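You operate a simulated robot arm through the tools that you are given. There is no shell and no other tool. Be economical: measure what you need, move in short steps, check, and stop when the job is done.

The job below is to be done with a simulated two-armed robot. You get a single attempt, and the scene is never put back.

## Task
Clamp the blue housing in the orange vice, then rub the grease off it.
Fine: use the red pad and put it back.

The check looks at the end state, three seconds after you hand in, the way a careful person would. Anything else that was tipped, shoved, dropped, spilled or broken makes it a failure.

## Robot
Two 6-joint arms with two-finger parallel grippers on one trunk, on a base that drives. Base frame: it is fixed to the floor where the robot stands at the start and does not move with it; the origin is under the middle of the robot, x ahead of it, y to its left, z up. Lengths are in m, angles in rad, forces in N, time in s.
The left shoulder is at the start at [0.06, 0.187, 1.197], the right one opposite. With the tool pointing down near the work surface each hand reaches from about 0.1 to 0.6 m from the robot's upright axis, wherever it stands, measured 20 degrees to its own side. Payload 1.57 kg a hand.
Tool frame (each hand has its own): the origin (TCP) lies between the finger pads and is the grasp point; the fingertips stand 0.03 m ahead of it; z points along the fingers, y is the line along which they close. Largest opening 0.11 m; finger width 0.024, thickness 0.012; the body of the gripper, 0.048 by 0.112 m, starts 0.078 m behind the TCP.
Orientation is that of the tool frame in the base frame, as a unit quaternion [x, y, z, w]. With the fingers straight down and closing along the base's y, the tool's x points along the base's -x, its y along +y and its z along -z.

## Interface
- The arms move only by the tool drive_tool. It takes "left_motion", "right_motion" or both (then of equal length, played together; a hand with none holds still); each is a list of rows, each a list of 7 numbers: the finger opening in m, from 0 to 0.11, then the shift along the base's x, y, z in m, then the turn, a rotation vector about the base's x, y, z in rad. In form: [[hand, dx, dy, dz, wx, wy, wz], ...]. A call has 1 to 10 rows; each row shifts and turns the commanded pose from where the row before left it. A row lasts 0.2 s, in which the tool goes at most 0.05 m and 0.15 rad; a call with a longer step from one row to the next is refused whole, and so is a gripper value outside its range. A pose out of reach is approached as far as the arm can. The call stops where the force on the tool passes 40 N (or 10 N more than at its start, if that is more) or the arm is blocked; 0.2 s more then pass. Each finger travels about 0.153 m/s and halts on what it meets, pressing with about 27 N; the grip force reading is that of the motor and also rises with nothing between the fingers. The clock runs only during rows and for 0.2 s after the last one: add rows that do not move to give the fingers time. It gives the time, the measured TCP pose, the force on the tool (base axes), the opening and the grip force at its end, in the units of the frame above (readings bear some noise).
- Cameras (640 x 400 px; columns grow to the right, rows downward): "scene" is now at [-0.0066, -0.0229, 1.7209]; the picture's right is [-0.25, -0.97, 0.00], its down [-0.86, 0.22, -0.47] and it looks along [0.46, -0.12, -0.88] (base axes); focal length 250 px, centre (320, 200). "left" rides on the left gripper at [0.07, -0.016, -0.141] in its tool frame; the picture's right is [0.23, 0.97, 0.00], its down [-0.86, 0.20, -0.48] and it looks along [-0.47, 0.11, 0.88] (tool axes); focal length 222 px, centre (320, 200). "right" rides on the right gripper at [0.07, 0.016, -0.141] in its tool frame; the picture's right is [-0.23, 0.97, 0.00], its down [-0.86, -0.20, -0.48] and it looks along [-0.47, -0.11, 0.88] (tool axes); focal length 222 px, centre (320, 200). There is no depth. A picture from a camera that has moved, and an enlarged one, comes with that camera's place and axes in the base frame and with its lens. The place of the scene camera against the robot may be out by one fixed shift of up to 0.018 m in any direction.
- snapshot(camera): a new picture of that camera. The clock stands still meanwhile.
- lift_body(by): slides the trunk up (or, below 0, down) by that many m; the arms and the scene camera ride with it, the base frame stays. It gives what a move gives, with no picture.
- roll_base(legs): drives the robot by 1 to 6 legs, each [ahead, left, turn to the left] in m, m and rad, along the robot's own axes; the way and the turn of a leg run together, so that a leg with both is an arc; at most 1.5 m and 3.142 rad a leg. The arms and the cameras ride along, it lands a little off, and it stops where it bumps. It gives what a move gives.
- aim_head(pan, tilt): turns the head with the scene camera to pan (to the left, within 1.501 rad either way) and tilt (down, from -0.506 to 1.204), counted from straight ahead of the robot. It gives what a move gives.
- zoom(camera, box): a new picture of the part [left, top, right, bottom] of that camera's present view, enlarged. The clock stands still meanwhile.
- sign_off(): hands the job in; it is judged then, once.

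Work in short steps. Places have to be worked out from the pictures, the camera data and where the tool is seen: move nearer, look again, correct. Check each grasp and each placing, and mend what went wrong. You have 120 turns and 108 pictures in all, those below and enlarged ones among them. Open the grippers and draw the arms clear of the work before you hand the job in, unless the task says otherwise; then end with one line.

The tools are called as name(argument=value, ...) on one line, values as JSON. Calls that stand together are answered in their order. drive_tool: Moves the arms, as the interface text tells. Its arguments: {"type":"object","properties":{"left_motion":{"type":"array"},"right_motion":{"type":"array"}},"required":[]} The other tools are called the same way: lift_body (by) slides the trunk up or down; roll_base (legs) drives the base; aim_head (pan, tilt) turns the head that bears the scene camera; snapshot (camera) takes a picture; zoom (camera, box) takes an enlarged picture of a part of a camera's view; sign_off () hands the job in.

At the start:

```text
t: 0.0
left_ee_pos: [0.4021, 0.0612, 1.0876]
left_tool_rot: [-0.001, 1.0, 0.0, 0.001]
left_contact_force: [0.5, 0.7, -0.6]
left_gripper_width: 0.1099
left_finger_force: 0.2
right_ee_pos: [0.3861, -0.29, 1.1246]
right_tool_rot: [0.0, 1.0, 0.0, 0.0]
right_contact_force: [-1.1, -0.2, -0.3]
right_gripper_width: 0.1097
right_finger_force: 0.0
trunk travel left (down, up): [-0.825, 0.165]
robot x, y, heading: [0.001, -0.0003, 0.003]
head pan, tilt: [-0.25, 1.082]
```

scene: 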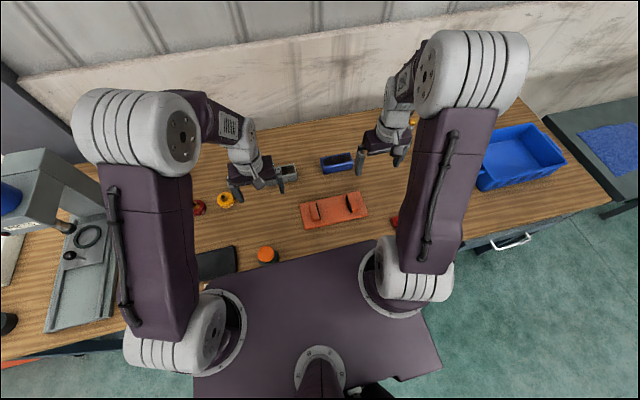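
right: 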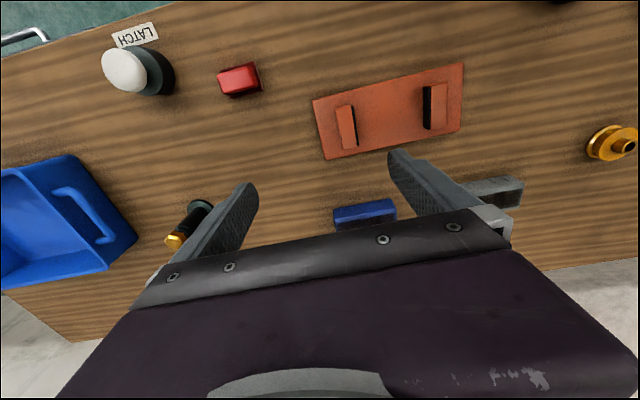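
left: 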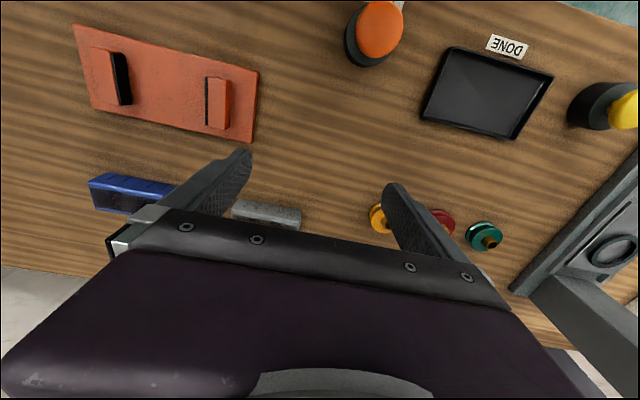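

The orange vice lies at the middle, with the blue housing beyond it. A white "LATCH" button and a red pad are to the right, and there are other buttons on the left. I'll zoom in on the details.

zoom(camera="right", box=[80, 10, 480, 260])

zoom(camera="left", box=[60, 0, 380, 240])

zoom(camera="left", box=[320, 0, 640, 200])

zoom(camera="scene", box=[180, 130, 440, 290])

```text
1.60 times, centred on (280, 135) of right
camera zoom: at [0.3166, -0.274, 1.2662], right [0.23, 0.97, 0.0], down [0.86, -0.2, 0.48], along [0.47, -0.11, -0.88], focal length 355 px, centre (384, 304)
```

zoom: 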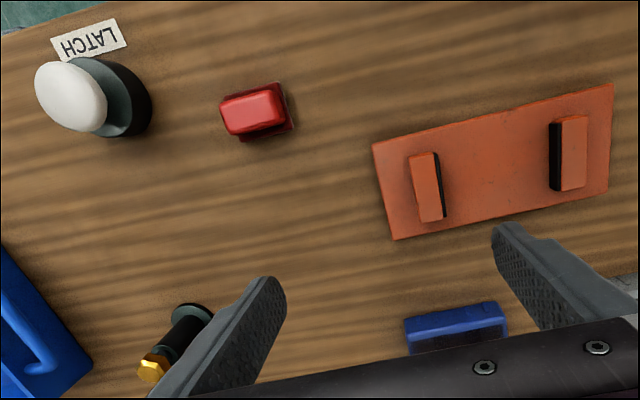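

```text
1.67 times, centred on (220, 120) of left
camera zoom: at [0.3322, 0.0465, 1.2281], right [-0.23, 0.97, 0.0], down [0.85, 0.2, 0.48], along [0.47, 0.11, -0.88], focal length 370 px, centre (487, 333)
```

zoom: 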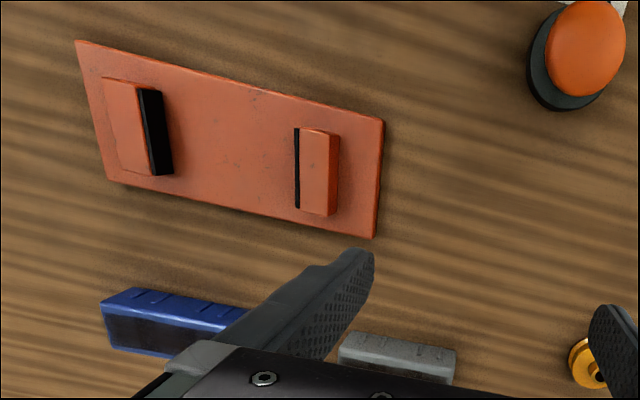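

```text
2.00 times, centred on (480, 100) of left
camera zoom: at [0.3322, 0.0465, 1.2281], right [-0.23, 0.97, 0.0], down [0.85, 0.2, 0.48], along [0.47, 0.11, -0.88], focal length 444 px, centre (0, 400)
```

zoom: 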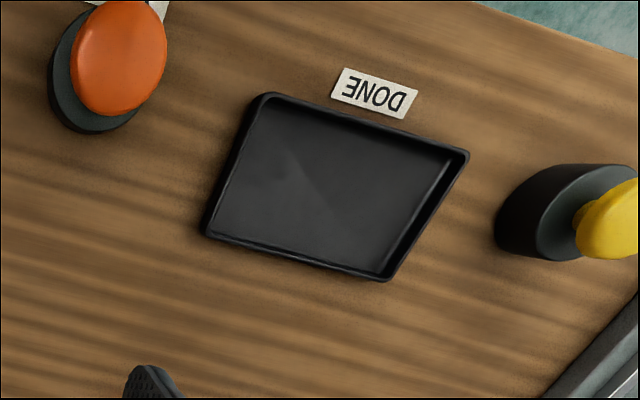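

```text
2.46 times, centred on (310, 210) of scene
camera zoom: at [-0.0066, -0.0229, 1.7209], right [-0.25, -0.97, 0.0], down [-0.86, 0.22, -0.47], along [0.46, -0.12, -0.88], focal length 616 px, centre (345, 175)
```

zoom: 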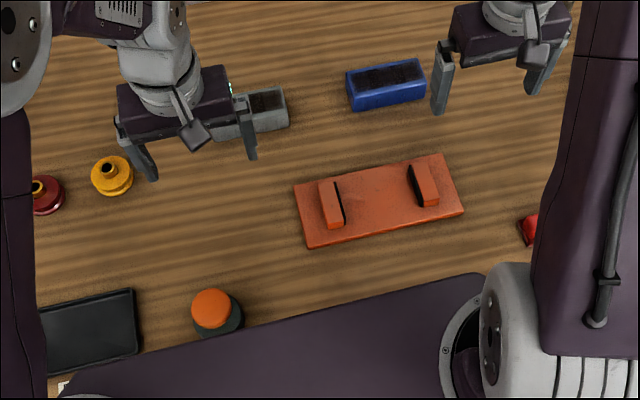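

Before pressing anything I need to read the label behind the orange button. I'll pull the left hand back and slightly up, pull the right hand back too, and look again.

drive_tool(left_motion=[[0.11, -0.04, 0.01, 0.02, 0, 0, 0], [0.11, -0.04, 0.01, 0.02, 0, 0, 0], [0.11, -0.04, 0.01, 0.01, 0, 0, 0]], right_motion=[[0.11, -0.03, 0.0, 0, 0, 0, 0], [0.11, -0.03, 0.0, 0, 0, 0, 0], [0.11, 0, 0, 0, 0, 0, 0]])

snapshot(camera="left")

snapshot(camera="right")

snapshot(camera="scene")

```text
t: 0.8
left_ee_pos: [0.2816, 0.091, 1.1364]
left_tool_rot: [-0.002, 1.0, 0.001, 0.0]
left_contact_force: [0.0, -0.1, 0.1]
left_gripper_width: 0.1099
left_finger_force: 0.1
right_ee_pos: [0.3244, -0.2891, 1.125]
right_tool_rot: [0.001, 1.0, 0.0, 0.0]
right_contact_force: [0.1, 0.1, -0.3]
right_gripper_width: 0.1101
right_finger_force: 0.1
trunk travel left (down, up): [-0.825, 0.165]
robot x, y, heading: [0.0023, 0.0028, 0.002]
head pan, tilt: [-0.25, 1.082]
```

```text
100 pictures are left
camera left: at [0.212, 0.0761, 1.2761], right [-0.23, 0.97, 0.0], down [0.85, 0.2, 0.48], along [0.47, 0.11, -0.88], focal length 222 px, centre (320, 200)
```

left: 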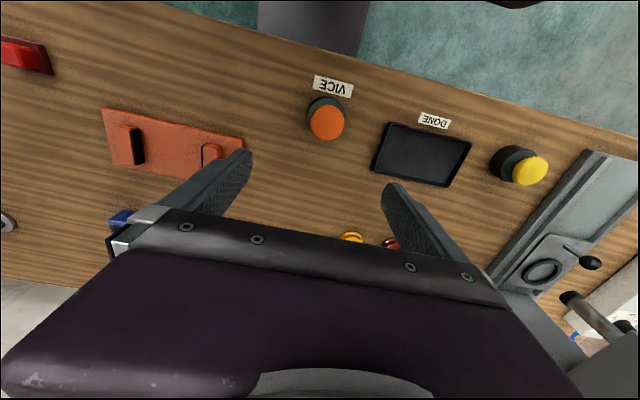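

```text
99 pictures are left
camera right: at [0.2553, -0.2743, 1.2659], right [0.23, 0.97, 0.0], down [0.86, -0.2, 0.48], along [0.47, -0.11, -0.88], focal length 222 px, centre (320, 200)
```

right: 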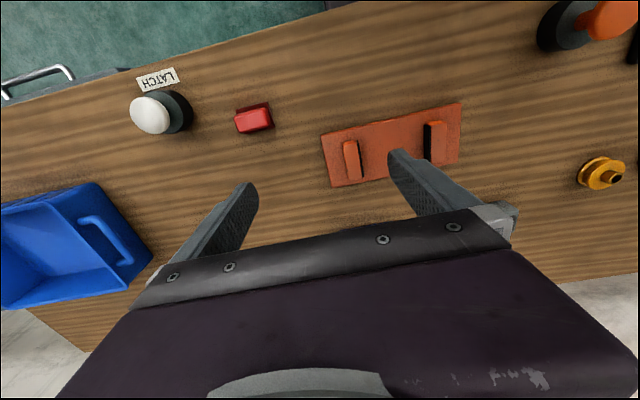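

```text
98 pictures are left
camera scene: at [-0.0071, -0.0224, 1.7209], right [-0.25, -0.97, 0.0], down [-0.86, 0.22, -0.47], along [0.46, -0.12, -0.88], focal length 250 px, centre (320, 200)
```

scene: 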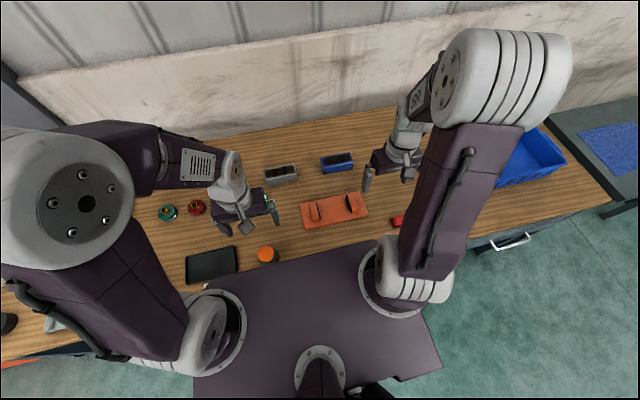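

The orange button is labelled VICE, so it drives the vice. Next I'll take a closer view of the housing and the jaws to get their sizes, moving the right hand forward over them.

drive_tool(right_motion=[[0.11, 0.045, 0.02, -0.01, 0, 0, 0], [0.11, 0.045, 0.02, -0.01, 0, 0, 0], [0.11, 0.045, 0.015, -0.01, 0, 0, 0], [0.11, 0.035, 0.01, -0.01, 0, 0, 0], [0.11, 0, 0, 0, 0, 0, 0]])

snapshot(camera="right")

```text
refused: row 1 steps farther than a row can; nothing moved
```

```text
97 pictures are left
camera right: at [0.2553, -0.2743, 1.2659], right [0.23, 0.97, 0.0], down [0.86, -0.2, 0.48], along [0.47, -0.11, -0.88], focal length 222 px, centre (320, 200)
```

right: 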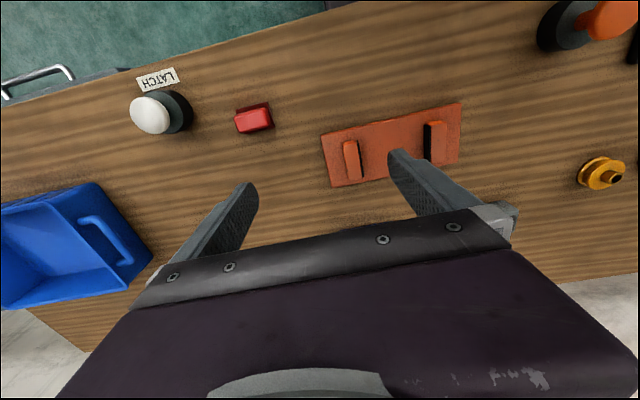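

The first row was too long, at just over 0.05 m. I'll repeat the move with smaller steps.

drive_tool(right_motion=[[0.11, 0.04, 0.015, -0.01, 0, 0, 0], [0.11, 0.04, 0.015, -0.01, 0, 0, 0], [0.11, 0.04, 0.015, -0.01, 0, 0, 0], [0.11, 0.04, 0.015, -0.01, 0, 0, 0], [0.11, 0.03, 0, 0, 0, 0, 0], [0.11, 0, 0, 0, 0, 0, 0]])

snapshot(camera="right")

snapshot(camera="scene")

```text
t: 2.2
left_ee_pos: [0.2805, 0.0913, 1.1352]
left_tool_rot: [0.0, 1.0, 0.0, 0.001]
left_contact_force: [-0.5, 0.6, -0.5]
left_gripper_width: 0.11
left_finger_force: 0.0
right_ee_pos: [0.5144, -0.2276, 1.0854]
right_tool_rot: [0.0, 1.0, -0.001, 0.0]
right_contact_force: [-0.4, -0.2, 0.1]
right_gripper_width: 0.1101
right_finger_force: 0.1
trunk travel left (down, up): [-0.825, 0.165]
robot x, y, heading: [-0.0036, -0.0001, -0.001]
head pan, tilt: [-0.25, 1.082]
```

```text
96 pictures are left
camera right: at [0.4453, -0.2134, 1.2261], right [0.23, 0.97, 0.0], down [0.85, -0.2, 0.48], along [0.47, -0.11, -0.88], focal length 222 px, centre (320, 200)
```

right: 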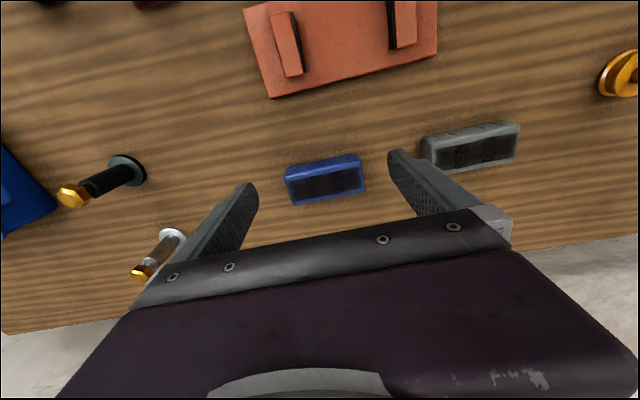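

```text
95 pictures are left
camera scene: at [-0.0076, -0.023, 1.7209], right [-0.25, -0.97, 0.0], down [-0.86, 0.22, -0.47], along [0.46, -0.12, -0.88], focal length 250 px, centre (320, 200)
```

scene: 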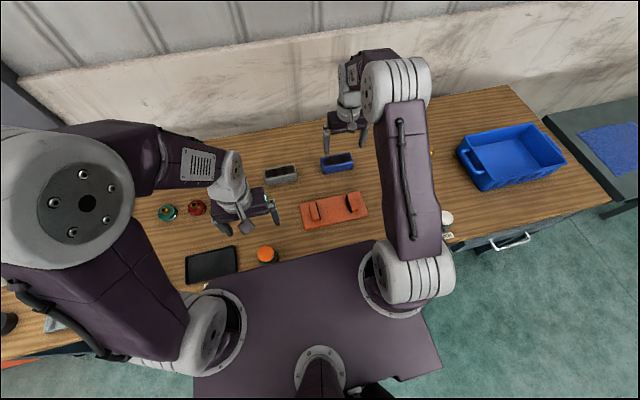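

Both the vice and the housing are now in the right camera's view. I'll zoom in on them.

zoom(camera="right", box=[240, 0, 440, 125])

zoom(camera="right", box=[250, 120, 400, 214])

```text
3.20 times, centred on (340, 62) of right
camera zoom: at [0.4453, -0.2134, 1.2261], right [0.23, 0.97, 0.0], down [0.85, -0.2, 0.48], along [0.47, -0.11, -0.88], focal length 711 px, centre (256, 640)
```

zoom: 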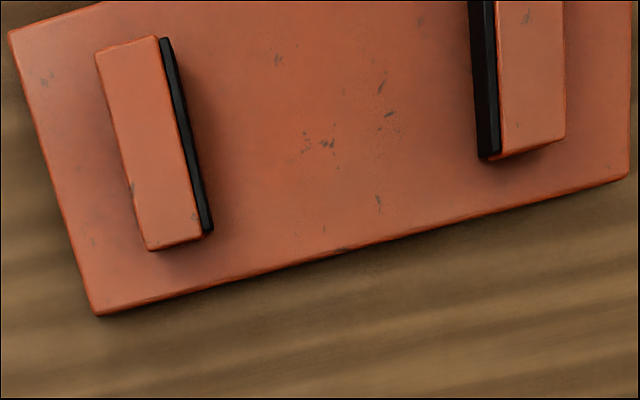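

```text
4.26 times, centred on (325, 167) of right
camera zoom: at [0.4453, -0.2134, 1.2261], right [0.23, 0.97, 0.0], down [0.85, -0.2, 0.48], along [0.47, -0.11, -0.88], focal length 945 px, centre (299, 340)
```

zoom: 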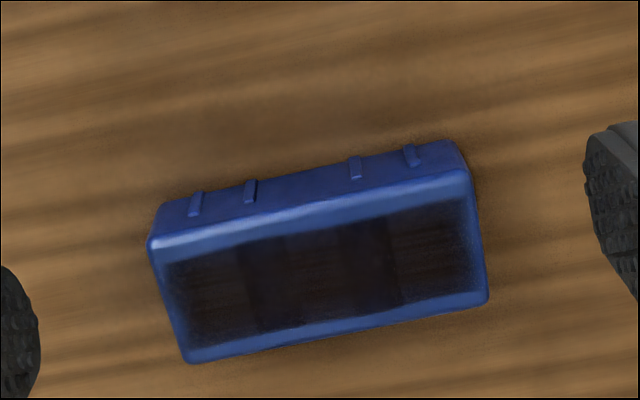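

Top-face measurements put the housing at about 0.129 long (along y), 0.056 wide and 0.04 high, centred near (0.602, -0.241). The vice gap is about 0.119 along y, centred near (0.40, -0.169), and its jaws are about 0.07 long in x. The length won't fit between the jaws, so the housing has to turn 90° and be clamped across its width. I'll turn the right wrist so the fingers close along x.

drive_tool(right_motion=[[0.11, 0.01, 0, 0, 0, 0, 0.15], [0.11, 0.01, 0, 0, 0, 0, 0.15], [0.11, 0.01, 0, 0, 0, 0, 0.15], [0.11, 0.01, 0, 0, 0, 0, 0.15], [0.11, 0.01, 0, 0, 0, 0, 0.15], [0.11, 0.01, 0, 0, 0, 0, 0.15], [0.11, 0.01, 0, 0, 0, 0, 0.15], [0.11, 0.01, 0, 0, 0, 0, 0.15], [0.11, 0, 0, 0, 0, 0, 0.15], [0.11, 0, 0, 0, 0, 0, 0.15]])

drive_tool(right_motion=[[0.11, 0.0, -0.01, -0.02, 0, 0, 0.0708], [0.11, 0, 0, 0, 0, 0, 0]])

snapshot(camera="right")

```text
t: 4.4
left_ee_pos: [0.2823, 0.0913, 1.136]
left_tool_rot: [-0.001, 1.0, 0.0, 0.001]
left_contact_force: [-0.2, -0.6, 0.5]
left_gripper_width: 0.1101
left_finger_force: 0.0
right_ee_pos: [0.5955, -0.2299, 1.085]
right_tool_rot: [-0.683, 0.731, 0.0, 0.0]
right_contact_force: [-0.4, -0.7, 0.3]
right_gripper_width: 0.1103
right_finger_force: 0.0
trunk travel left (down, up): [-0.825, 0.165]
robot x, y, heading: [0.0004, 0.0029, -0.0]
head pan, tilt: [-0.25, 1.082]
```

```text
t: 5.0
left_ee_pos: [0.2829, 0.0897, 1.1349]
left_tool_rot: [-0.001, 1.0, 0.0, 0.001]
left_contact_force: [-0.8, -0.5, -1.0]
left_gripper_width: 0.1099
left_finger_force: 0.2
right_ee_pos: [0.5951, -0.2396, 1.0637]
right_tool_rot: [0.708, -0.707, 0.0, 0.0]
right_contact_force: [0.7, 0.4, -0.2]
right_gripper_width: 0.1097
right_finger_force: 0.1
trunk travel left (down, up): [-0.825, 0.165]
robot x, y, heading: [0.0008, 0.0022, 0.0]
head pan, tilt: [-0.25, 1.082]
```

```text
92 pictures are left
camera right: at [0.5797, -0.3099, 1.2054], right [-0.97, 0.23, 0.0], down [0.2, 0.86, 0.48], along [0.11, 0.47, -0.88], focal length 222 px, centre (320, 200)
```

right: 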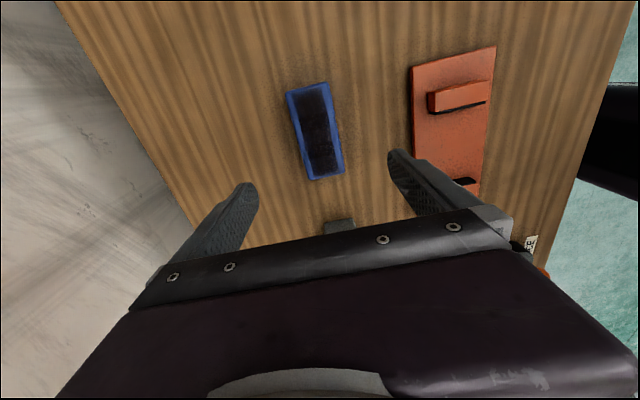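

The housing top now triangulates to about (0.600, -0.243), which agrees with the earlier estimate. I'll go down partway and look again.

drive_tool(right_motion=[[0.11, 0.005, -0.003, -0.04, 0, 0, 0], [0.11, 0, 0, -0.04, 0, 0, 0], [0.11, 0, 0, -0.03, 0, 0, 0], [0.11, 0, 0, 0, 0, 0, 0]])

snapshot(camera="right")

```text
t: 6.0
left_ee_pos: [0.283, 0.0905, 1.1356]
left_tool_rot: [-0.001, 1.0, 0.0, 0.0]
left_contact_force: [-0.3, -0.4, 0.7]
left_gripper_width: 0.11
left_finger_force: 0.1
right_ee_pos: [0.5891, -0.2414, 0.9544]
right_tool_rot: [-0.707, 0.707, -0.001, 0.001]
right_contact_force: [0.8, 0.6, -0.1]
right_gripper_width: 0.1098
right_finger_force: 0.0
right hand out of reach, approached as far as the arm can: row 1, 2, 3
trunk travel left (down, up): [-0.825, 0.165]
robot x, y, heading: [0.0021, -0.0037, -0.004]
head pan, tilt: [-0.25, 1.082]
```

```text
91 pictures are left
camera right: at [0.5739, -0.312, 1.096], right [-0.97, 0.23, 0.0], down [0.2, 0.85, 0.48], along [0.11, 0.47, -0.88], focal length 222 px, centre (320, 200)
```

right: 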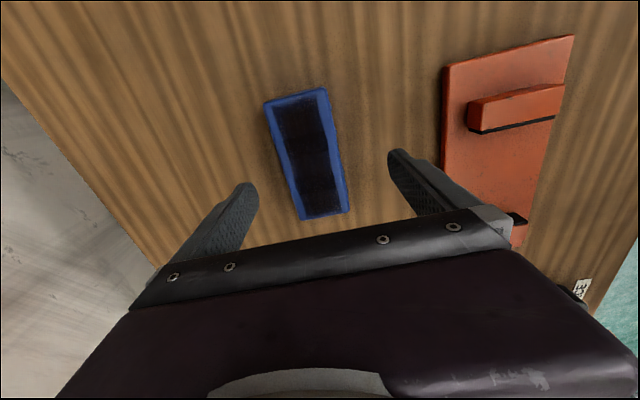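

The arm reaches only x=0.589 at this height. Lowering the trunk gives more horizontal reach, so I'll lower it by 0.05, which leaves the fingertips straddling the housing at about z=0.875.

lift_body(by=-0.05)

drive_tool(right_motion=[[0.11, 0.0, 0, 0, 0, 0, 0], [0.11, 0.005, 0, 0, 0, 0, 0]])

snapshot(camera="right")

```text
t: 6.9
left_ee_pos: [0.2816, 0.091, 1.0865]
left_tool_rot: [0.0, 1.0, 0.0, 0.0]
left_contact_force: [0.2, 0.4, 0.5]
left_gripper_width: 0.1099
left_finger_force: 0.0
right_ee_pos: [0.5894, -0.2404, 0.9055]
right_tool_rot: [0.707, -0.707, 0.0, 0.0]
right_contact_force: [0.2, 1.5, -0.7]
right_gripper_width: 0.1103
right_finger_force: 0.0
trunk travel left (down, up): [-0.775, 0.215]
robot x, y, heading: [-0.0018, -0.0017, 0.002]
head pan, tilt: [-0.25, 1.082]
```

```text
t: 7.5
left_ee_pos: [0.2821, 0.0915, 1.0862]
left_tool_rot: [-0.002, 1.0, 0.0, 0.0]
left_contact_force: [-0.6, 0.5, 0.2]
left_gripper_width: 0.1099
left_finger_force: 0.1
right_ee_pos: [0.5899, -0.2416, 0.9052]
right_tool_rot: [0.707, -0.707, 0.0, 0.0]
right_contact_force: [0.9, 0.5, 0.4]
right_gripper_width: 0.11
right_finger_force: 0.1
right hand out of reach, approached as far as the arm can: row 2
trunk travel left (down, up): [-0.775, 0.215]
robot x, y, heading: [-0.0003, 0.0021, -0.001]
head pan, tilt: [-0.25, 1.082]
```

```text
90 pictures are left
camera right: at [0.5736, -0.3119, 1.0465], right [-0.97, 0.23, 0.0], down [0.2, 0.85, 0.48], along [0.11, 0.47, -0.88], focal length 222 px, centre (320, 200)
```

right: 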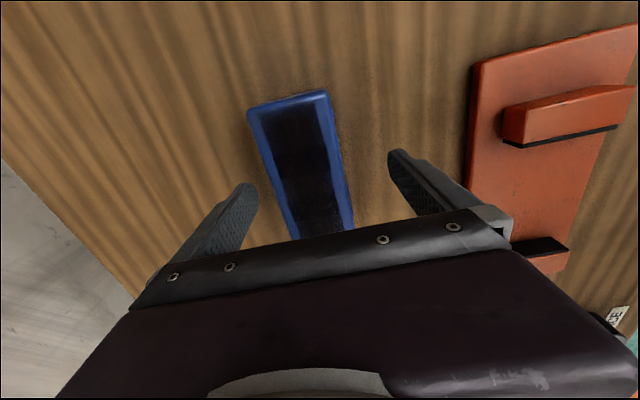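

I'm still at the arm's reach limit. I'll raise the hand 0.08, lower the trunk by the same amount, then extend forward.

drive_tool(right_motion=[[0.11, 0.0, 0, 0.04, 0, 0, 0], [0.11, 0.003, 0, 0.04, 0, 0, 0], [0.11, 0, 0, 0, 0, 0, 0]])

lift_body(by=-0.08)

drive_tool(right_motion=[[0.11, 0.005, -0.001, 0, 0, 0, 0], [0.11, 0, 0, 0, 0, 0, 0]])

snapshot(camera="scene")

```text
t: 8.3
left_ee_pos: [0.2833, 0.0914, 1.0857]
left_tool_rot: [-0.001, 1.0, -0.001, 0.0]
left_contact_force: [-1.1, -0.4, -0.6]
left_gripper_width: 0.1102
left_finger_force: 0.1
right_ee_pos: [0.5945, -0.2438, 0.9878]
right_tool_rot: [-0.707, 0.707, 0.001, -0.001]
right_contact_force: [-0.1, 0.6, -0.6]
right_gripper_width: 0.11
right_finger_force: 0.0
right hand out of reach, approached as far as the arm can: row 2
trunk travel left (down, up): [-0.775, 0.215]
robot x, y, heading: [-0.0, 0.0019, 0.002]
head pan, tilt: [-0.25, 1.082]
```

```text
t: 9.5
left_ee_pos: [0.282, 0.0908, 1.0055]
left_tool_rot: [0.0, 1.0, 0.0, 0.001]
left_contact_force: [-0.7, 0.4, -0.9]
left_gripper_width: 0.1101
left_finger_force: 0.0
right_ee_pos: [0.5957, -0.242, 0.9068]
right_tool_rot: [-0.707, 0.707, 0.0, 0.0]
right_contact_force: [0.8, 0.2, 0.8]
right_gripper_width: 0.1099
right_finger_force: 0.0
trunk travel left (down, up): [-0.695, 0.295]
robot x, y, heading: [0.0027, 0.0029, -0.002]
head pan, tilt: [-0.25, 1.082]
```

```text
t: 10.1
left_ee_pos: [0.2826, 0.0916, 1.0061]
left_tool_rot: [-0.001, 1.0, -0.001, 0.001]
left_contact_force: [0.0, 0.0, -0.6]
left_gripper_width: 0.1099
left_finger_force: 0.0
right_ee_pos: [0.5965, -0.2433, 0.9068]
right_tool_rot: [-0.707, 0.707, 0.001, 0.0]
right_contact_force: [-0.3, 0.1, 1.1]
right_gripper_width: 0.11
right_finger_force: 0.1
trunk travel left (down, up): [-0.695, 0.295]
robot x, y, heading: [-0.0015, 0.0023, -0.001]
head pan, tilt: [-0.25, 1.082]
```

```text
89 pictures are left
camera scene: at [-0.0067, -0.0229, 1.5909], right [-0.25, -0.97, 0.0], down [-0.86, 0.22, -0.47], along [0.46, -0.12, -0.88], focal length 250 px, centre (320, 200)
```

scene: 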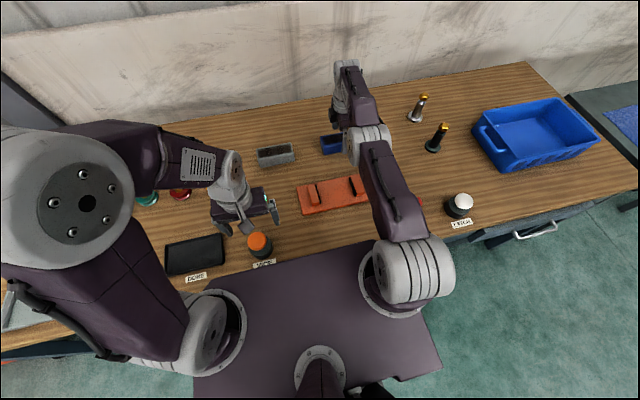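

There is room now, with the TCP at (0.597, -0.243, 0.907). I'll lower to z≈0.877 and close slowly on the housing.

drive_tool(right_motion=[[0.11, 0.003, 0, -0.015, 0, 0, 0], [0.11, 0, 0, -0.015, 0, 0, 0], [0.11, 0, 0, 0, 0, 0, 0]])

snapshot(camera="right")

```text
t: 10.9
left_ee_pos: [0.2822, 0.0914, 1.0063]
left_tool_rot: [-0.001, 1.0, 0.0, 0.001]
left_contact_force: [-0.3, -0.3, 0.1]
left_gripper_width: 0.1101
left_finger_force: 0.0
right_ee_pos: [0.5949, -0.2438, 0.8756]
right_tool_rot: [0.707, -0.707, 0.0, 0.0]
right_contact_force: [-0.6, 0.0, -0.1]
right_gripper_width: 0.1101
right_finger_force: 0.1
right hand out of reach, approached as far as the arm can: row 1
trunk travel left (down, up): [-0.695, 0.295]
robot x, y, heading: [0.001, -0.0015, 0.001]
head pan, tilt: [-0.25, 1.082]
```

```text
88 pictures are left
camera right: at [0.5794, -0.313, 1.0178], right [-0.97, 0.23, 0.0], down [0.2, 0.85, 0.48], along [0.11, 0.47, -0.88], focal length 222 px, centre (320, 200)
```

right: 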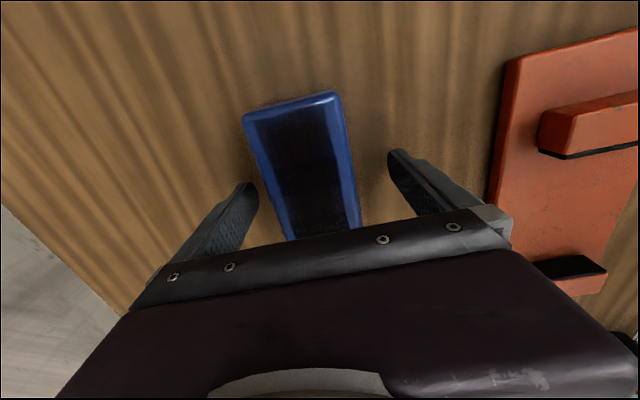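

Fingers straddle the housing, which sits roughly mid-gap. Closing.

drive_tool(right_motion=[[0.08, 0, 0, 0, 0, 0, 0], [0.06, 0, 0, 0, 0, 0, 0], [0.05, 0, 0, 0, 0, 0, 0], [0.04, 0, 0, 0, 0, 0, 0], [0.03, 0, 0, 0, 0, 0, 0], [0.03, 0, 0, 0, 0, 0, 0]])

snapshot(camera="right")

```text
t: 12.3
left_ee_pos: [0.2819, 0.0911, 1.0054]
left_tool_rot: [-0.001, 1.0, 0.0, 0.0]
left_contact_force: [0.3, -0.5, -0.2]
left_gripper_width: 0.1097
left_finger_force: 0.0
right_ee_pos: [0.5948, -0.2419, 0.876]
right_tool_rot: [0.707, -0.707, -0.001, 0.001]
right_contact_force: [2.2, -0.3, 2.4]
right_gripper_width: 0.0598
right_finger_force: 27.1
trunk travel left (down, up): [-0.695, 0.295]
robot x, y, heading: [-0.0021, 0.0015, 0.003]
head pan, tilt: [-0.25, 1.082]
```

```text
87 pictures are left
camera right: at [0.5796, -0.3131, 1.018], right [-0.97, 0.23, 0.0], down [0.2, 0.85, 0.48], along [0.11, 0.47, -0.88], focal length 222 px, centre (320, 200)
```

right: 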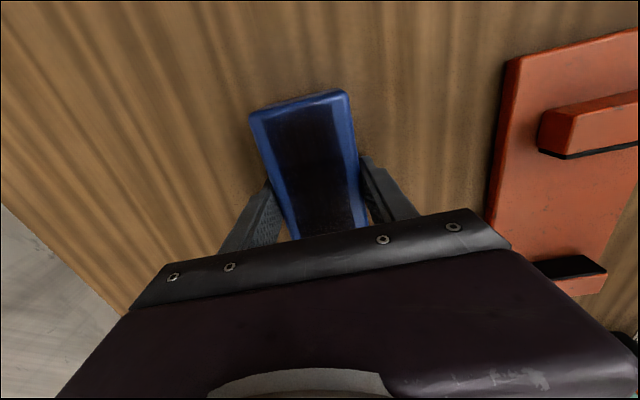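

It's gripped at 0.060 wide. Lifting gently and checking.

drive_tool(right_motion=[[0.03, 0, 0, 0.03, 0, 0, 0], [0.03, 0, 0, 0.03, 0, 0, 0], [0.03, -0.02, 0, 0.03, 0, 0, 0], [0.03, -0.04, 0, 0.02, 0, 0, 0], [0.03, -0.04, 0.01, 0, 0, 0, 0], [0.03, 0, 0, 0, 0, 0, 0]])

snapshot(camera="right")

```text
t: 13.7
left_ee_pos: [0.2826, 0.0923, 1.0056]
left_tool_rot: [-0.001, 1.0, 0.0, 0.001]
left_contact_force: [0.7, -0.4, 0.3]
left_gripper_width: 0.1101
left_finger_force: 0.1
right_ee_pos: [0.5913, -0.2469, 0.9745]
right_tool_rot: [0.707, -0.707, -0.002, 0.002]
right_contact_force: [0.5, 0.2, -4.1]
right_gripper_width: 0.0601
right_finger_force: 27.2
right hand out of reach, approached as far as the arm can: row 3, 4, 5
trunk travel left (down, up): [-0.695, 0.295]
robot x, y, heading: [-0.0013, 0.0027, -0.004]
head pan, tilt: [-0.25, 1.082]
```

```text
86 pictures are left
camera right: at [0.5768, -0.3172, 1.1153], right [-0.97, 0.23, 0.01], down [0.2, 0.85, 0.48], along [0.1, 0.47, -0.88], focal length 222 px, centre (320, 200)
```

right: 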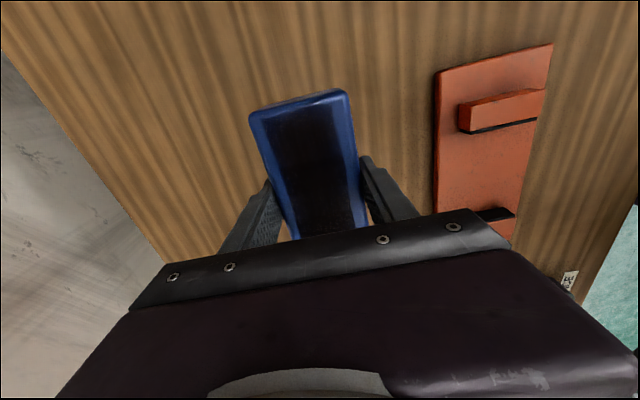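

The housing is held, but backing up in x was refused as out of reach in this wrist posture. I'll turn the wrist back a little and watch where it goes.

drive_tool(right_motion=[[0.03, 0, 0, 0, 0, 0, -0.1], [0.03, 0, 0, 0, 0, 0, -0.1], [0.03, 0, 0, 0, 0, 0, 0]])

```text
t: 14.5
left_ee_pos: [0.2827, 0.091, 1.006]
left_tool_rot: [-0.001, 1.0, 0.0, 0.001]
left_contact_force: [-0.1, -0.8, -0.2]
left_gripper_width: 0.1098
left_finger_force: 0.0
right_ee_pos: [0.5929, -0.2466, 0.9752]
right_tool_rot: [-0.632, 0.775, 0.002, -0.001]
right_contact_force: [0.6, -0.8, -3.6]
right_gripper_width: 0.0601
right_finger_force: 27.2
trunk travel left (down, up): [-0.695, 0.295]
robot x, y, heading: [0.0006, 0.0011, 0.002]
head pan, tilt: [-0.25, 1.082]
```

Rotating works. I'll continue turning back to zero and then retract a little.

drive_tool(right_motion=[[0.03, 0, 0, 0, 0, 0, -0.15], [0.03, 0, 0, 0, 0, 0, -0.15], [0.03, 0, 0, 0, 0, 0, -0.15], [0.03, 0, 0, 0, 0, 0, -0.15], [0.03, -0.01, 0, 0, 0, 0, -0.15], [0.03, -0.01, 0, 0, 0, 0, -0.15], [0.03, -0.01, 0, 0, 0, 0, -0.15], [0.03, -0.01, 0, 0, 0, 0, -0.15], [0.03, -0.01, 0, 0, 0, 0, -0.15], [0.03, 0, 0, 0, 0, 0, 0]])

snapshot(camera="right")

```text
t: 16.7
left_ee_pos: [0.2826, 0.0902, 1.0055]
left_tool_rot: [-0.001, 1.0, 0.0, 0.001]
left_contact_force: [0.4, 0.9, 0.1]
left_gripper_width: 0.1098
left_finger_force: 0.0
right_ee_pos: [0.5912, -0.2503, 0.9792]
right_tool_rot: [-0.01, 1.0, 0.001, -0.002]
right_contact_force: [-0.1, 0.1, -4.1]
right_gripper_width: 0.0596
right_finger_force: 26.6
right hand out of reach, approached as far as the arm can: row 5, 6, 7, 8, 9
trunk travel left (down, up): [-0.695, 0.295]
robot x, y, heading: [0.0006, -0.0001, 0.006]
head pan, tilt: [-0.25, 1.082]
```

```text
85 pictures are left
camera right: at [0.5224, -0.2368, 1.1216], right [0.21, 0.98, 0.0], down [0.86, -0.18, 0.48], along [0.47, -0.1, -0.88], focal length 222 px, centre (320, 200)
```

right: 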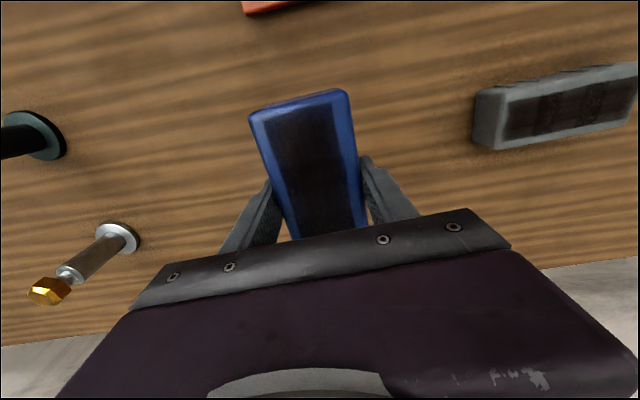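

The wrist is back to zero with the housing secure. Retracting still sticks, so I'll test single directions.

drive_tool(right_motion=[[0.03, -0.05, 0, 0, 0, 0, 0], [0.03, 0, 0, 0, 0, 0, 0]])

drive_tool(right_motion=[[0.03, -0.03, -0.02, 0.03, 0, 0, 0], [0.03, 0, 0, 0, 0, 0, 0]])

snapshot(camera="scene")

```text
t: 17.3
left_ee_pos: [0.2834, 0.091, 1.0064]
left_tool_rot: [-0.002, 1.0, 0.0, 0.0]
left_contact_force: [-0.8, 0.5, 0.2]
left_gripper_width: 0.1099
left_finger_force: 0.2
right_ee_pos: [0.5924, -0.2502, 0.9796]
right_tool_rot: [-0.01, 1.0, 0.001, -0.002]
right_contact_force: [0.4, -0.3, -4.2]
right_gripper_width: 0.06
right_finger_force: 26.5
right hand out of reach, approached as far as the arm can: row 1
trunk travel left (down, up): [-0.695, 0.295]
robot x, y, heading: [-0.0009, 0.0017, 0.001]
head pan, tilt: [-0.25, 1.082]
```

```text
t: 17.9
left_ee_pos: [0.282, 0.0907, 1.005]
left_tool_rot: [-0.001, 1.0, 0.0, 0.001]
left_contact_force: [0.4, 0.2, 0.1]
left_gripper_width: 0.1101
left_finger_force: 0.1
right_ee_pos: [0.585, -0.2681, 1.0108]
right_tool_rot: [-0.01, 1.0, 0.001, -0.002]
right_contact_force: [-0.2, 0.2, -4.4]
right_gripper_width: 0.0599
right_finger_force: 26.7
right hand out of reach, approached as far as the arm can: row 1
trunk travel left (down, up): [-0.695, 0.295]
robot x, y, heading: [0.0001, 0.0017, -0.002]
head pan, tilt: [-0.25, 1.082]
```

```text
84 pictures are left
camera scene: at [-0.0051, -0.0228, 1.5909], right [-0.25, -0.97, 0.0], down [-0.86, 0.22, -0.47], along [0.45, -0.12, -0.88], focal length 250 px, centre (320, 200)
```

scene: 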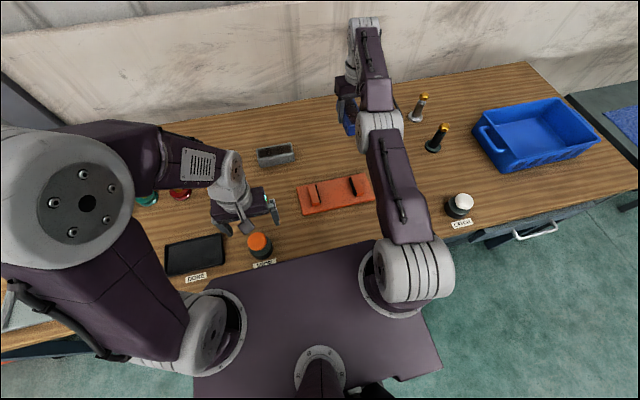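

The arm seems to be stuck at full stretch. I'll probe other directions, trying small tilts about y and pure vertical moves, to get the elbow to bend.

drive_tool(right_motion=[[0.03, 0, 0, 0.05, 0, 0, 0], [0.03, 0, 0, 0.05, 0, 0, 0], [0.03, 0, 0, 0, 0, 0, 0]])

drive_tool(right_motion=[[0.03, -0.05, 0, 0, 0, 0, 0], [0.03, -0.05, 0, 0, 0, 0, 0], [0.03, 0, 0, 0, 0, 0, 0]])

```text
t: 18.7
left_ee_pos: [0.2833, 0.0913, 1.0061]
left_tool_rot: [-0.001, 1.0, 0.0, 0.0]
left_contact_force: [-0.3, 0.6, -0.1]
left_gripper_width: 0.11
left_finger_force: 0.1
right_ee_pos: [0.5656, -0.2649, 1.1016]
right_tool_rot: [-0.01, 1.0, 0.002, -0.001]
right_contact_force: [0.2, 0.4, -5.2]
right_gripper_width: 0.0596
right_finger_force: 27.2
right hand out of reach, approached as far as the arm can: row 1, 2
trunk travel left (down, up): [-0.695, 0.295]
robot x, y, heading: [0.0033, -0.0016, -0.003]
head pan, tilt: [-0.25, 1.082]
```

```text
t: 19.5
left_ee_pos: [0.2844, 0.09, 1.0055]
left_tool_rot: [-0.001, 1.0, 0.0, 0.0]
left_contact_force: [1.3, 0.1, 0.1]
left_gripper_width: 0.1102
left_finger_force: 0.1
right_ee_pos: [0.4645, -0.2638, 1.1023]
right_tool_rot: [-0.01, 1.0, 0.0, 0.0]
right_contact_force: [0.7, 0.6, -3.8]
right_gripper_width: 0.0597
right_finger_force: 27.3
trunk travel left (down, up): [-0.695, 0.295]
robot x, y, heading: [0.0011, 0.0006, -0.001]
head pan, tilt: [-0.25, 1.082]
```

That freed it. Now I'll carry the housing over the vice centre at about (0.40, -0.17), correct the 0.02 yaw, and look.

drive_tool(right_motion=[[0.03, -0.03, 0.035, 0, 0, 0, -0.02], [0.03, -0.03, 0.035, 0, 0, 0, 0], [0.03, -0.0045, 0.024, -0.03, 0, 0, 0], [0.03, 0, 0, -0.04, 0, 0, 0], [0.03, 0, 0, -0.04, 0, 0, 0], [0.03, 0, 0, 0, 0, 0, 0]])

snapshot(camera="right")

snapshot(camera="scene")

snapshot(camera="left")

```text
t: 20.9
left_ee_pos: [0.2816, 0.0911, 1.0059]
left_tool_rot: [-0.001, 1.0, 0.001, 0.002]
left_contact_force: [-0.1, -0.2, -0.5]
left_gripper_width: 0.11
left_finger_force: 0.2
right_ee_pos: [0.3992, -0.1695, 0.9931]
right_tool_rot: [0.0, 1.0, 0.002, 0.0]
right_contact_force: [-0.4, 0.4, -4.7]
right_gripper_width: 0.0599
right_finger_force: 27.2
trunk travel left (down, up): [-0.695, 0.295]
robot x, y, heading: [-0.0018, -0.0029, 0.003]
head pan, tilt: [-0.25, 1.082]
```

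```text
83 pictures are left
camera right: at [0.3298, -0.1553, 1.1347], right [0.23, 0.97, 0.0], down [0.86, -0.2, 0.48], along [0.47, -0.11, -0.88], focal length 222 px, centre (320, 200)
```

right: 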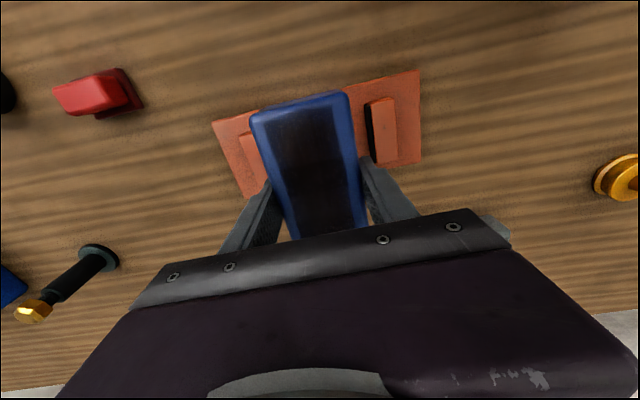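

```text
82 pictures are left
camera scene: at [-0.0066, -0.023, 1.5909], right [-0.25, -0.97, 0.0], down [-0.86, 0.22, -0.47], along [0.46, -0.12, -0.88], focal length 250 px, centre (320, 200)
```

scene: 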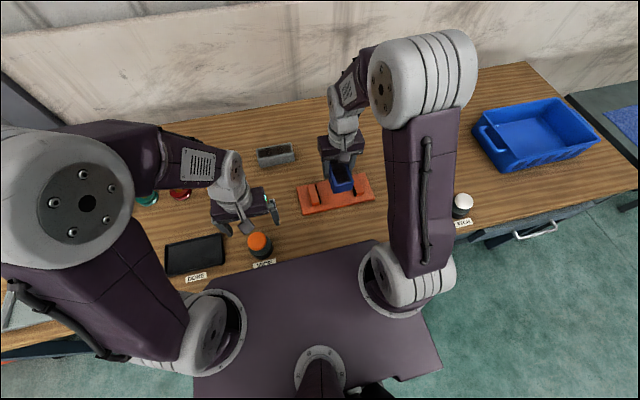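

```text
81 pictures are left
camera left: at [0.2129, 0.0755, 1.1461], right [-0.23, 0.97, 0.0], down [0.85, 0.2, 0.48], along [0.47, 0.11, -0.88], focal length 222 px, centre (320, 200)
```

left: 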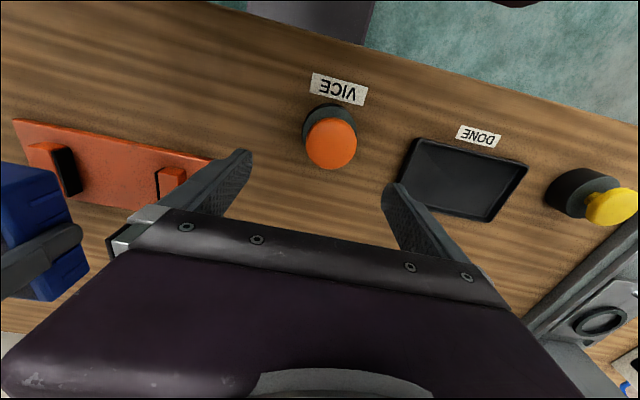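

The vice plate works out to a centre of (0.4005, -0.172). I'll shift y by -0.002 and descend to about z=0.90.

drive_tool(right_motion=[[0.03, 0.001, -0.002, -0.03, 0, 0, 0], [0.03, 0, 0, -0.03, 0, 0, 0], [0.03, 0, 0, -0.02, 0, 0, 0], [0.03, 0, 0, -0.01, 0, 0, 0], [0.03, 0, 0, 0, 0, 0, 0]])

snapshot(camera="right")

snapshot(camera="left")

```text
t: 22.1
left_ee_pos: [0.2826, 0.0915, 1.006]
left_tool_rot: [-0.001, 1.0, 0.0, 0.001]
left_contact_force: [1.2, -0.3, -0.4]
left_gripper_width: 0.11
left_finger_force: 0.1
right_ee_pos: [0.4003, -0.1709, 0.9031]
right_tool_rot: [0.0, 1.0, 0.001, 0.0]
right_contact_force: [0.3, 0.3, -5.0]
right_gripper_width: 0.0601
right_finger_force: 27.3
trunk travel left (down, up): [-0.695, 0.295]
robot x, y, heading: [0.001, -0.0015, -0.001]
head pan, tilt: [-0.25, 1.082]
```

```text
80 pictures are left
camera right: at [0.3314, -0.157, 1.044], right [0.23, 0.97, 0.0], down [0.86, -0.2, 0.48], along [0.47, -0.11, -0.88], focal length 222 px, centre (320, 200)
```

right: 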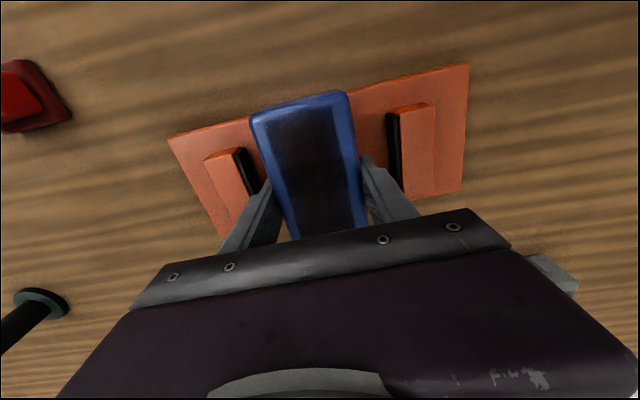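

```text
79 pictures are left
camera left: at [0.213, 0.0755, 1.1461], right [-0.23, 0.97, 0.0], down [0.85, 0.2, 0.48], along [0.47, 0.11, -0.88], focal length 222 px, centre (320, 200)
```

left: 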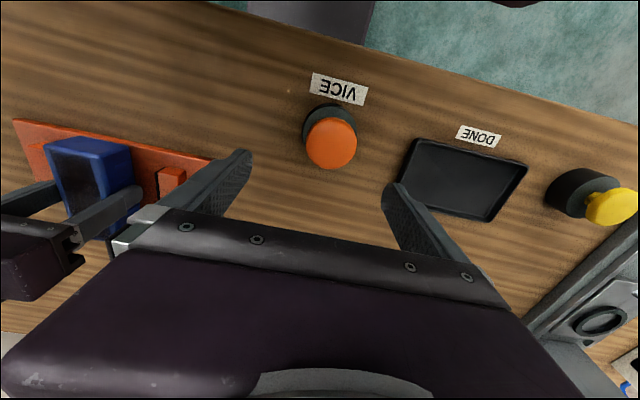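

The housing hangs centred between the jaws with the fingers clear of both. I'll go down in 4 mm steps and watch the z force.

drive_tool(right_motion=[[0.03, 0, 0, -0.004, 0, 0, 0], [0.03, 0, 0, -0.004, 0, 0, 0], [0.03, 0, 0, 0, 0, 0, 0]])

drive_tool(right_motion=[[0.03, 0, 0, -0.004, 0, 0, 0], [0.03, 0, 0, 0, 0, 0, 0]])

```text
t: 22.9
left_ee_pos: [0.2833, 0.0911, 1.0067]
left_tool_rot: [-0.001, 1.0, 0.001, 0.001]
left_contact_force: [0.1, -0.1, -0.6]
left_gripper_width: 0.1099
left_finger_force: 0.1
right_ee_pos: [0.3996, -0.1726, 0.8951]
right_tool_rot: [0.001, 1.0, 0.001, 0.0]
right_contact_force: [0.6, -0.1, -4.1]
right_gripper_width: 0.0598
right_finger_force: 26.5
trunk travel left (down, up): [-0.695, 0.295]
robot x, y, heading: [-0.0032, -0.0022, -0.002]
head pan, tilt: [-0.25, 1.082]
```

```text
t: 23.5
left_ee_pos: [0.2819, 0.0905, 1.0067]
left_tool_rot: [0.0, 1.0, 0.0, 0.001]
left_contact_force: [-0.3, -0.7, 0.3]
left_gripper_width: 0.1101
left_finger_force: 0.1
right_ee_pos: [0.4004, -0.1726, 0.8913]
right_tool_rot: [0.0, 1.0, 0.001, 0.0]
right_contact_force: [0.1, 0.2, -4.5]
right_gripper_width: 0.0597
right_finger_force: 27.2
trunk travel left (down, up): [-0.695, 0.295]
robot x, y, heading: [-0.0014, 0.0011, -0.001]
head pan, tilt: [-0.25, 1.082]
```

No contact yet at 0.891. Continuing down.

drive_tool(right_motion=[[0.03, 0, 0, -0.003, 0, 0, 0], [0.03, 0, 0, 0, 0, 0, 0]])

drive_tool(right_motion=[[0.03, 0, 0, -0.002, 0, 0, 0], [0.03, 0, 0, 0, 0, 0, 0]])

```text
t: 24.1
left_ee_pos: [0.2804, 0.0911, 1.0074]
left_tool_rot: [0.0, 1.0, -0.001, 0.002]
left_contact_force: [-0.4, -0.3, 0.4]
left_gripper_width: 0.1099
left_finger_force: 0.1
right_ee_pos: [0.399, -0.1711, 0.8911]
right_tool_rot: [-0.001, 1.0, 0.001, 0.003]
right_contact_force: [1.7, -3.3, 22.1]
right_gripper_width: 0.0599
right_finger_force: 27.2
trunk travel left (down, up): [-0.695, 0.295]
robot x, y, heading: [0.0014, -0.001, 0.001]
head pan, tilt: [-0.25, 1.082]
```

```text
t: 24.7
left_ee_pos: [0.2804, 0.0925, 1.007]
left_tool_rot: [-0.001, 1.0, 0.0, 0.002]
left_contact_force: [-0.2, -0.6, -0.2]
left_gripper_width: 0.1101
left_finger_force: 0.1
right_ee_pos: [0.3988, -0.1723, 0.8876]
right_tool_rot: [0.0, 1.0, 0.002, 0.002]
right_contact_force: [2.4, -2.8, 21.5]
right_gripper_width: 0.0601
right_finger_force: 27.1
trunk travel left (down, up): [-0.695, 0.295]
robot x, y, heading: [0.0001, -0.002, -0.002]
head pan, tilt: [-0.25, 1.082]
```

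The housing is in contact with the plate. I'll open to 0.078, which keeps the fingers clear of the jaws, then rise straight up.

drive_tool(right_motion=[[0.07, 0, 0, 0.001, 0, 0, 0], [0.076, 0, 0, 0, 0, 0, 0], [0.076, 0, 0, 0, 0, 0, 0]])

drive_tool(right_motion=[[0.076, 0, 0, 0.02, 0, 0, 0], [0.076, 0, 0, 0.03, 0, 0, 0], [0.076, 0, 0, 0.04, 0, 0, 0], [0.09, 0, 0, 0.04, 0, 0, 0], [0.09, 0, 0, 0, 0, 0, 0]])

snapshot(camera="right")

```text
t: 25.5
left_ee_pos: [0.2825, 0.0906, 1.0062]
left_tool_rot: [-0.001, 1.0, 0.001, 0.001]
left_contact_force: [0.2, -0.1, 0.3]
left_gripper_width: 0.1101
left_finger_force: 0.0
right_ee_pos: [0.3996, -0.1728, 0.8878]
right_tool_rot: [0.0, 1.0, 0.0, -0.001]
right_contact_force: [-0.2, -0.4, -0.8]
right_gripper_width: 0.0758
right_finger_force: 0.0
trunk travel left (down, up): [-0.695, 0.295]
robot x, y, heading: [-0.0014, 0.0003, 0.002]
head pan, tilt: [-0.25, 1.082]
```

```text
t: 26.7
left_ee_pos: [0.2837, 0.0913, 1.0061]
left_tool_rot: [-0.001, 1.0, 0.0, 0.001]
left_contact_force: [1.1, -0.1, 0.3]
left_gripper_width: 0.1102
left_finger_force: 0.1
right_ee_pos: [0.3997, -0.174, 1.0184]
right_tool_rot: [0.0, 1.0, 0.001, 0.0]
right_contact_force: [0.1, -0.8, 0.4]
right_gripper_width: 0.0899
right_finger_force: 0.1
trunk travel left (down, up): [-0.695, 0.295]
robot x, y, heading: [0.0008, -0.0002, -0.001]
head pan, tilt: [-0.25, 1.082]
```

```text
78 pictures are left
camera right: at [0.3306, -0.1582, 1.1598], right [0.23, 0.97, 0.0], down [0.86, -0.2, 0.48], along [0.47, -0.11, -0.88], focal length 222 px, centre (320, 200)
```

right: 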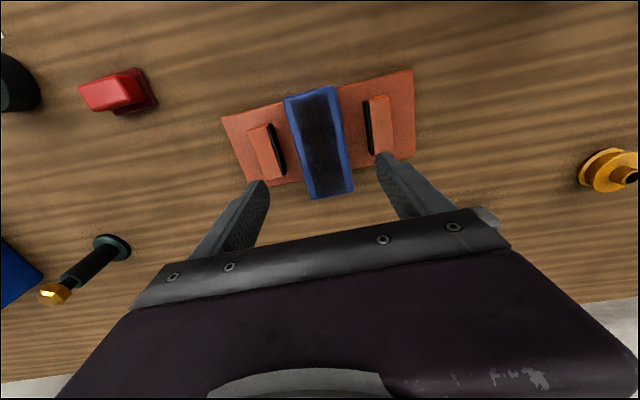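

The housing is released, sitting centred between the jaws. The VICE button triangulates to about (0.270, 0.103) with its top near z≈0.90. I'll close the left fingers and go above it.

drive_tool(left_motion=[[0.06, -0.006, 0.006, 0, 0, 0, 0], [0.03, -0.006, 0.006, 0, 0, 0, 0], [0.0, 0, 0, -0.02, 0, 0, 0], [0, 0, 0, -0.02, 0, 0, 0], [0, 0, 0, 0, 0, 0, 0]])

snapshot(camera="left")

zoom(camera="scene", box=[160, 130, 400, 280])

```text
t: 27.9
left_ee_pos: [0.2709, 0.1016, 0.9664]
left_tool_rot: [-0.001, 1.0, 0.0, 0.001]
left_contact_force: [-0.2, 0.3, 0.0]
left_gripper_width: 0.0
left_finger_force: 21.9
right_ee_pos: [0.3983, -0.1739, 1.0179]
right_tool_rot: [0.0, 1.0, 0.0, 0.0]
right_contact_force: [0.1, 0.3, -0.3]
right_gripper_width: 0.09
right_finger_force: 0.0
trunk travel left (down, up): [-0.695, 0.295]
robot x, y, heading: [0.002, 0.0012, 0.001]
head pan, tilt: [-0.25, 1.082]
```

```text
77 pictures are left
camera left: at [0.2007, 0.087, 1.1061], right [-0.23, 0.97, 0.0], down [0.85, 0.2, 0.48], along [0.47, 0.11, -0.88], focal length 222 px, centre (320, 200)
```

left: 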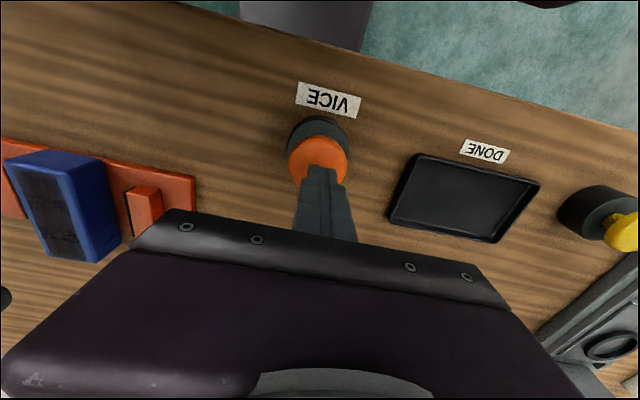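

```text
2.67 times, centred on (280, 205) of scene
camera zoom: at [-0.0073, -0.0227, 1.5909], right [-0.25, -0.97, 0.0], down [-0.86, 0.22, -0.47], along [0.46, -0.12, -0.88], focal length 667 px, centre (427, 187)
```

zoom: 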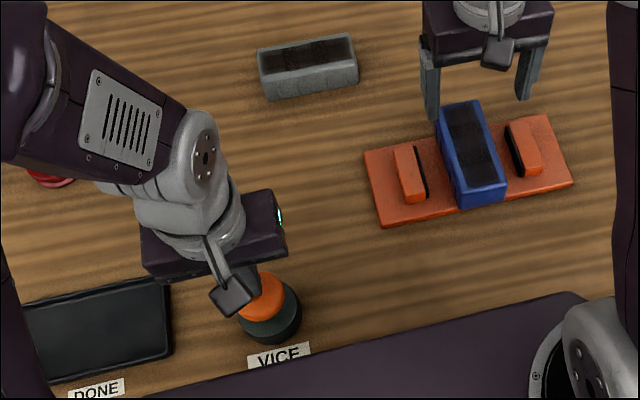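

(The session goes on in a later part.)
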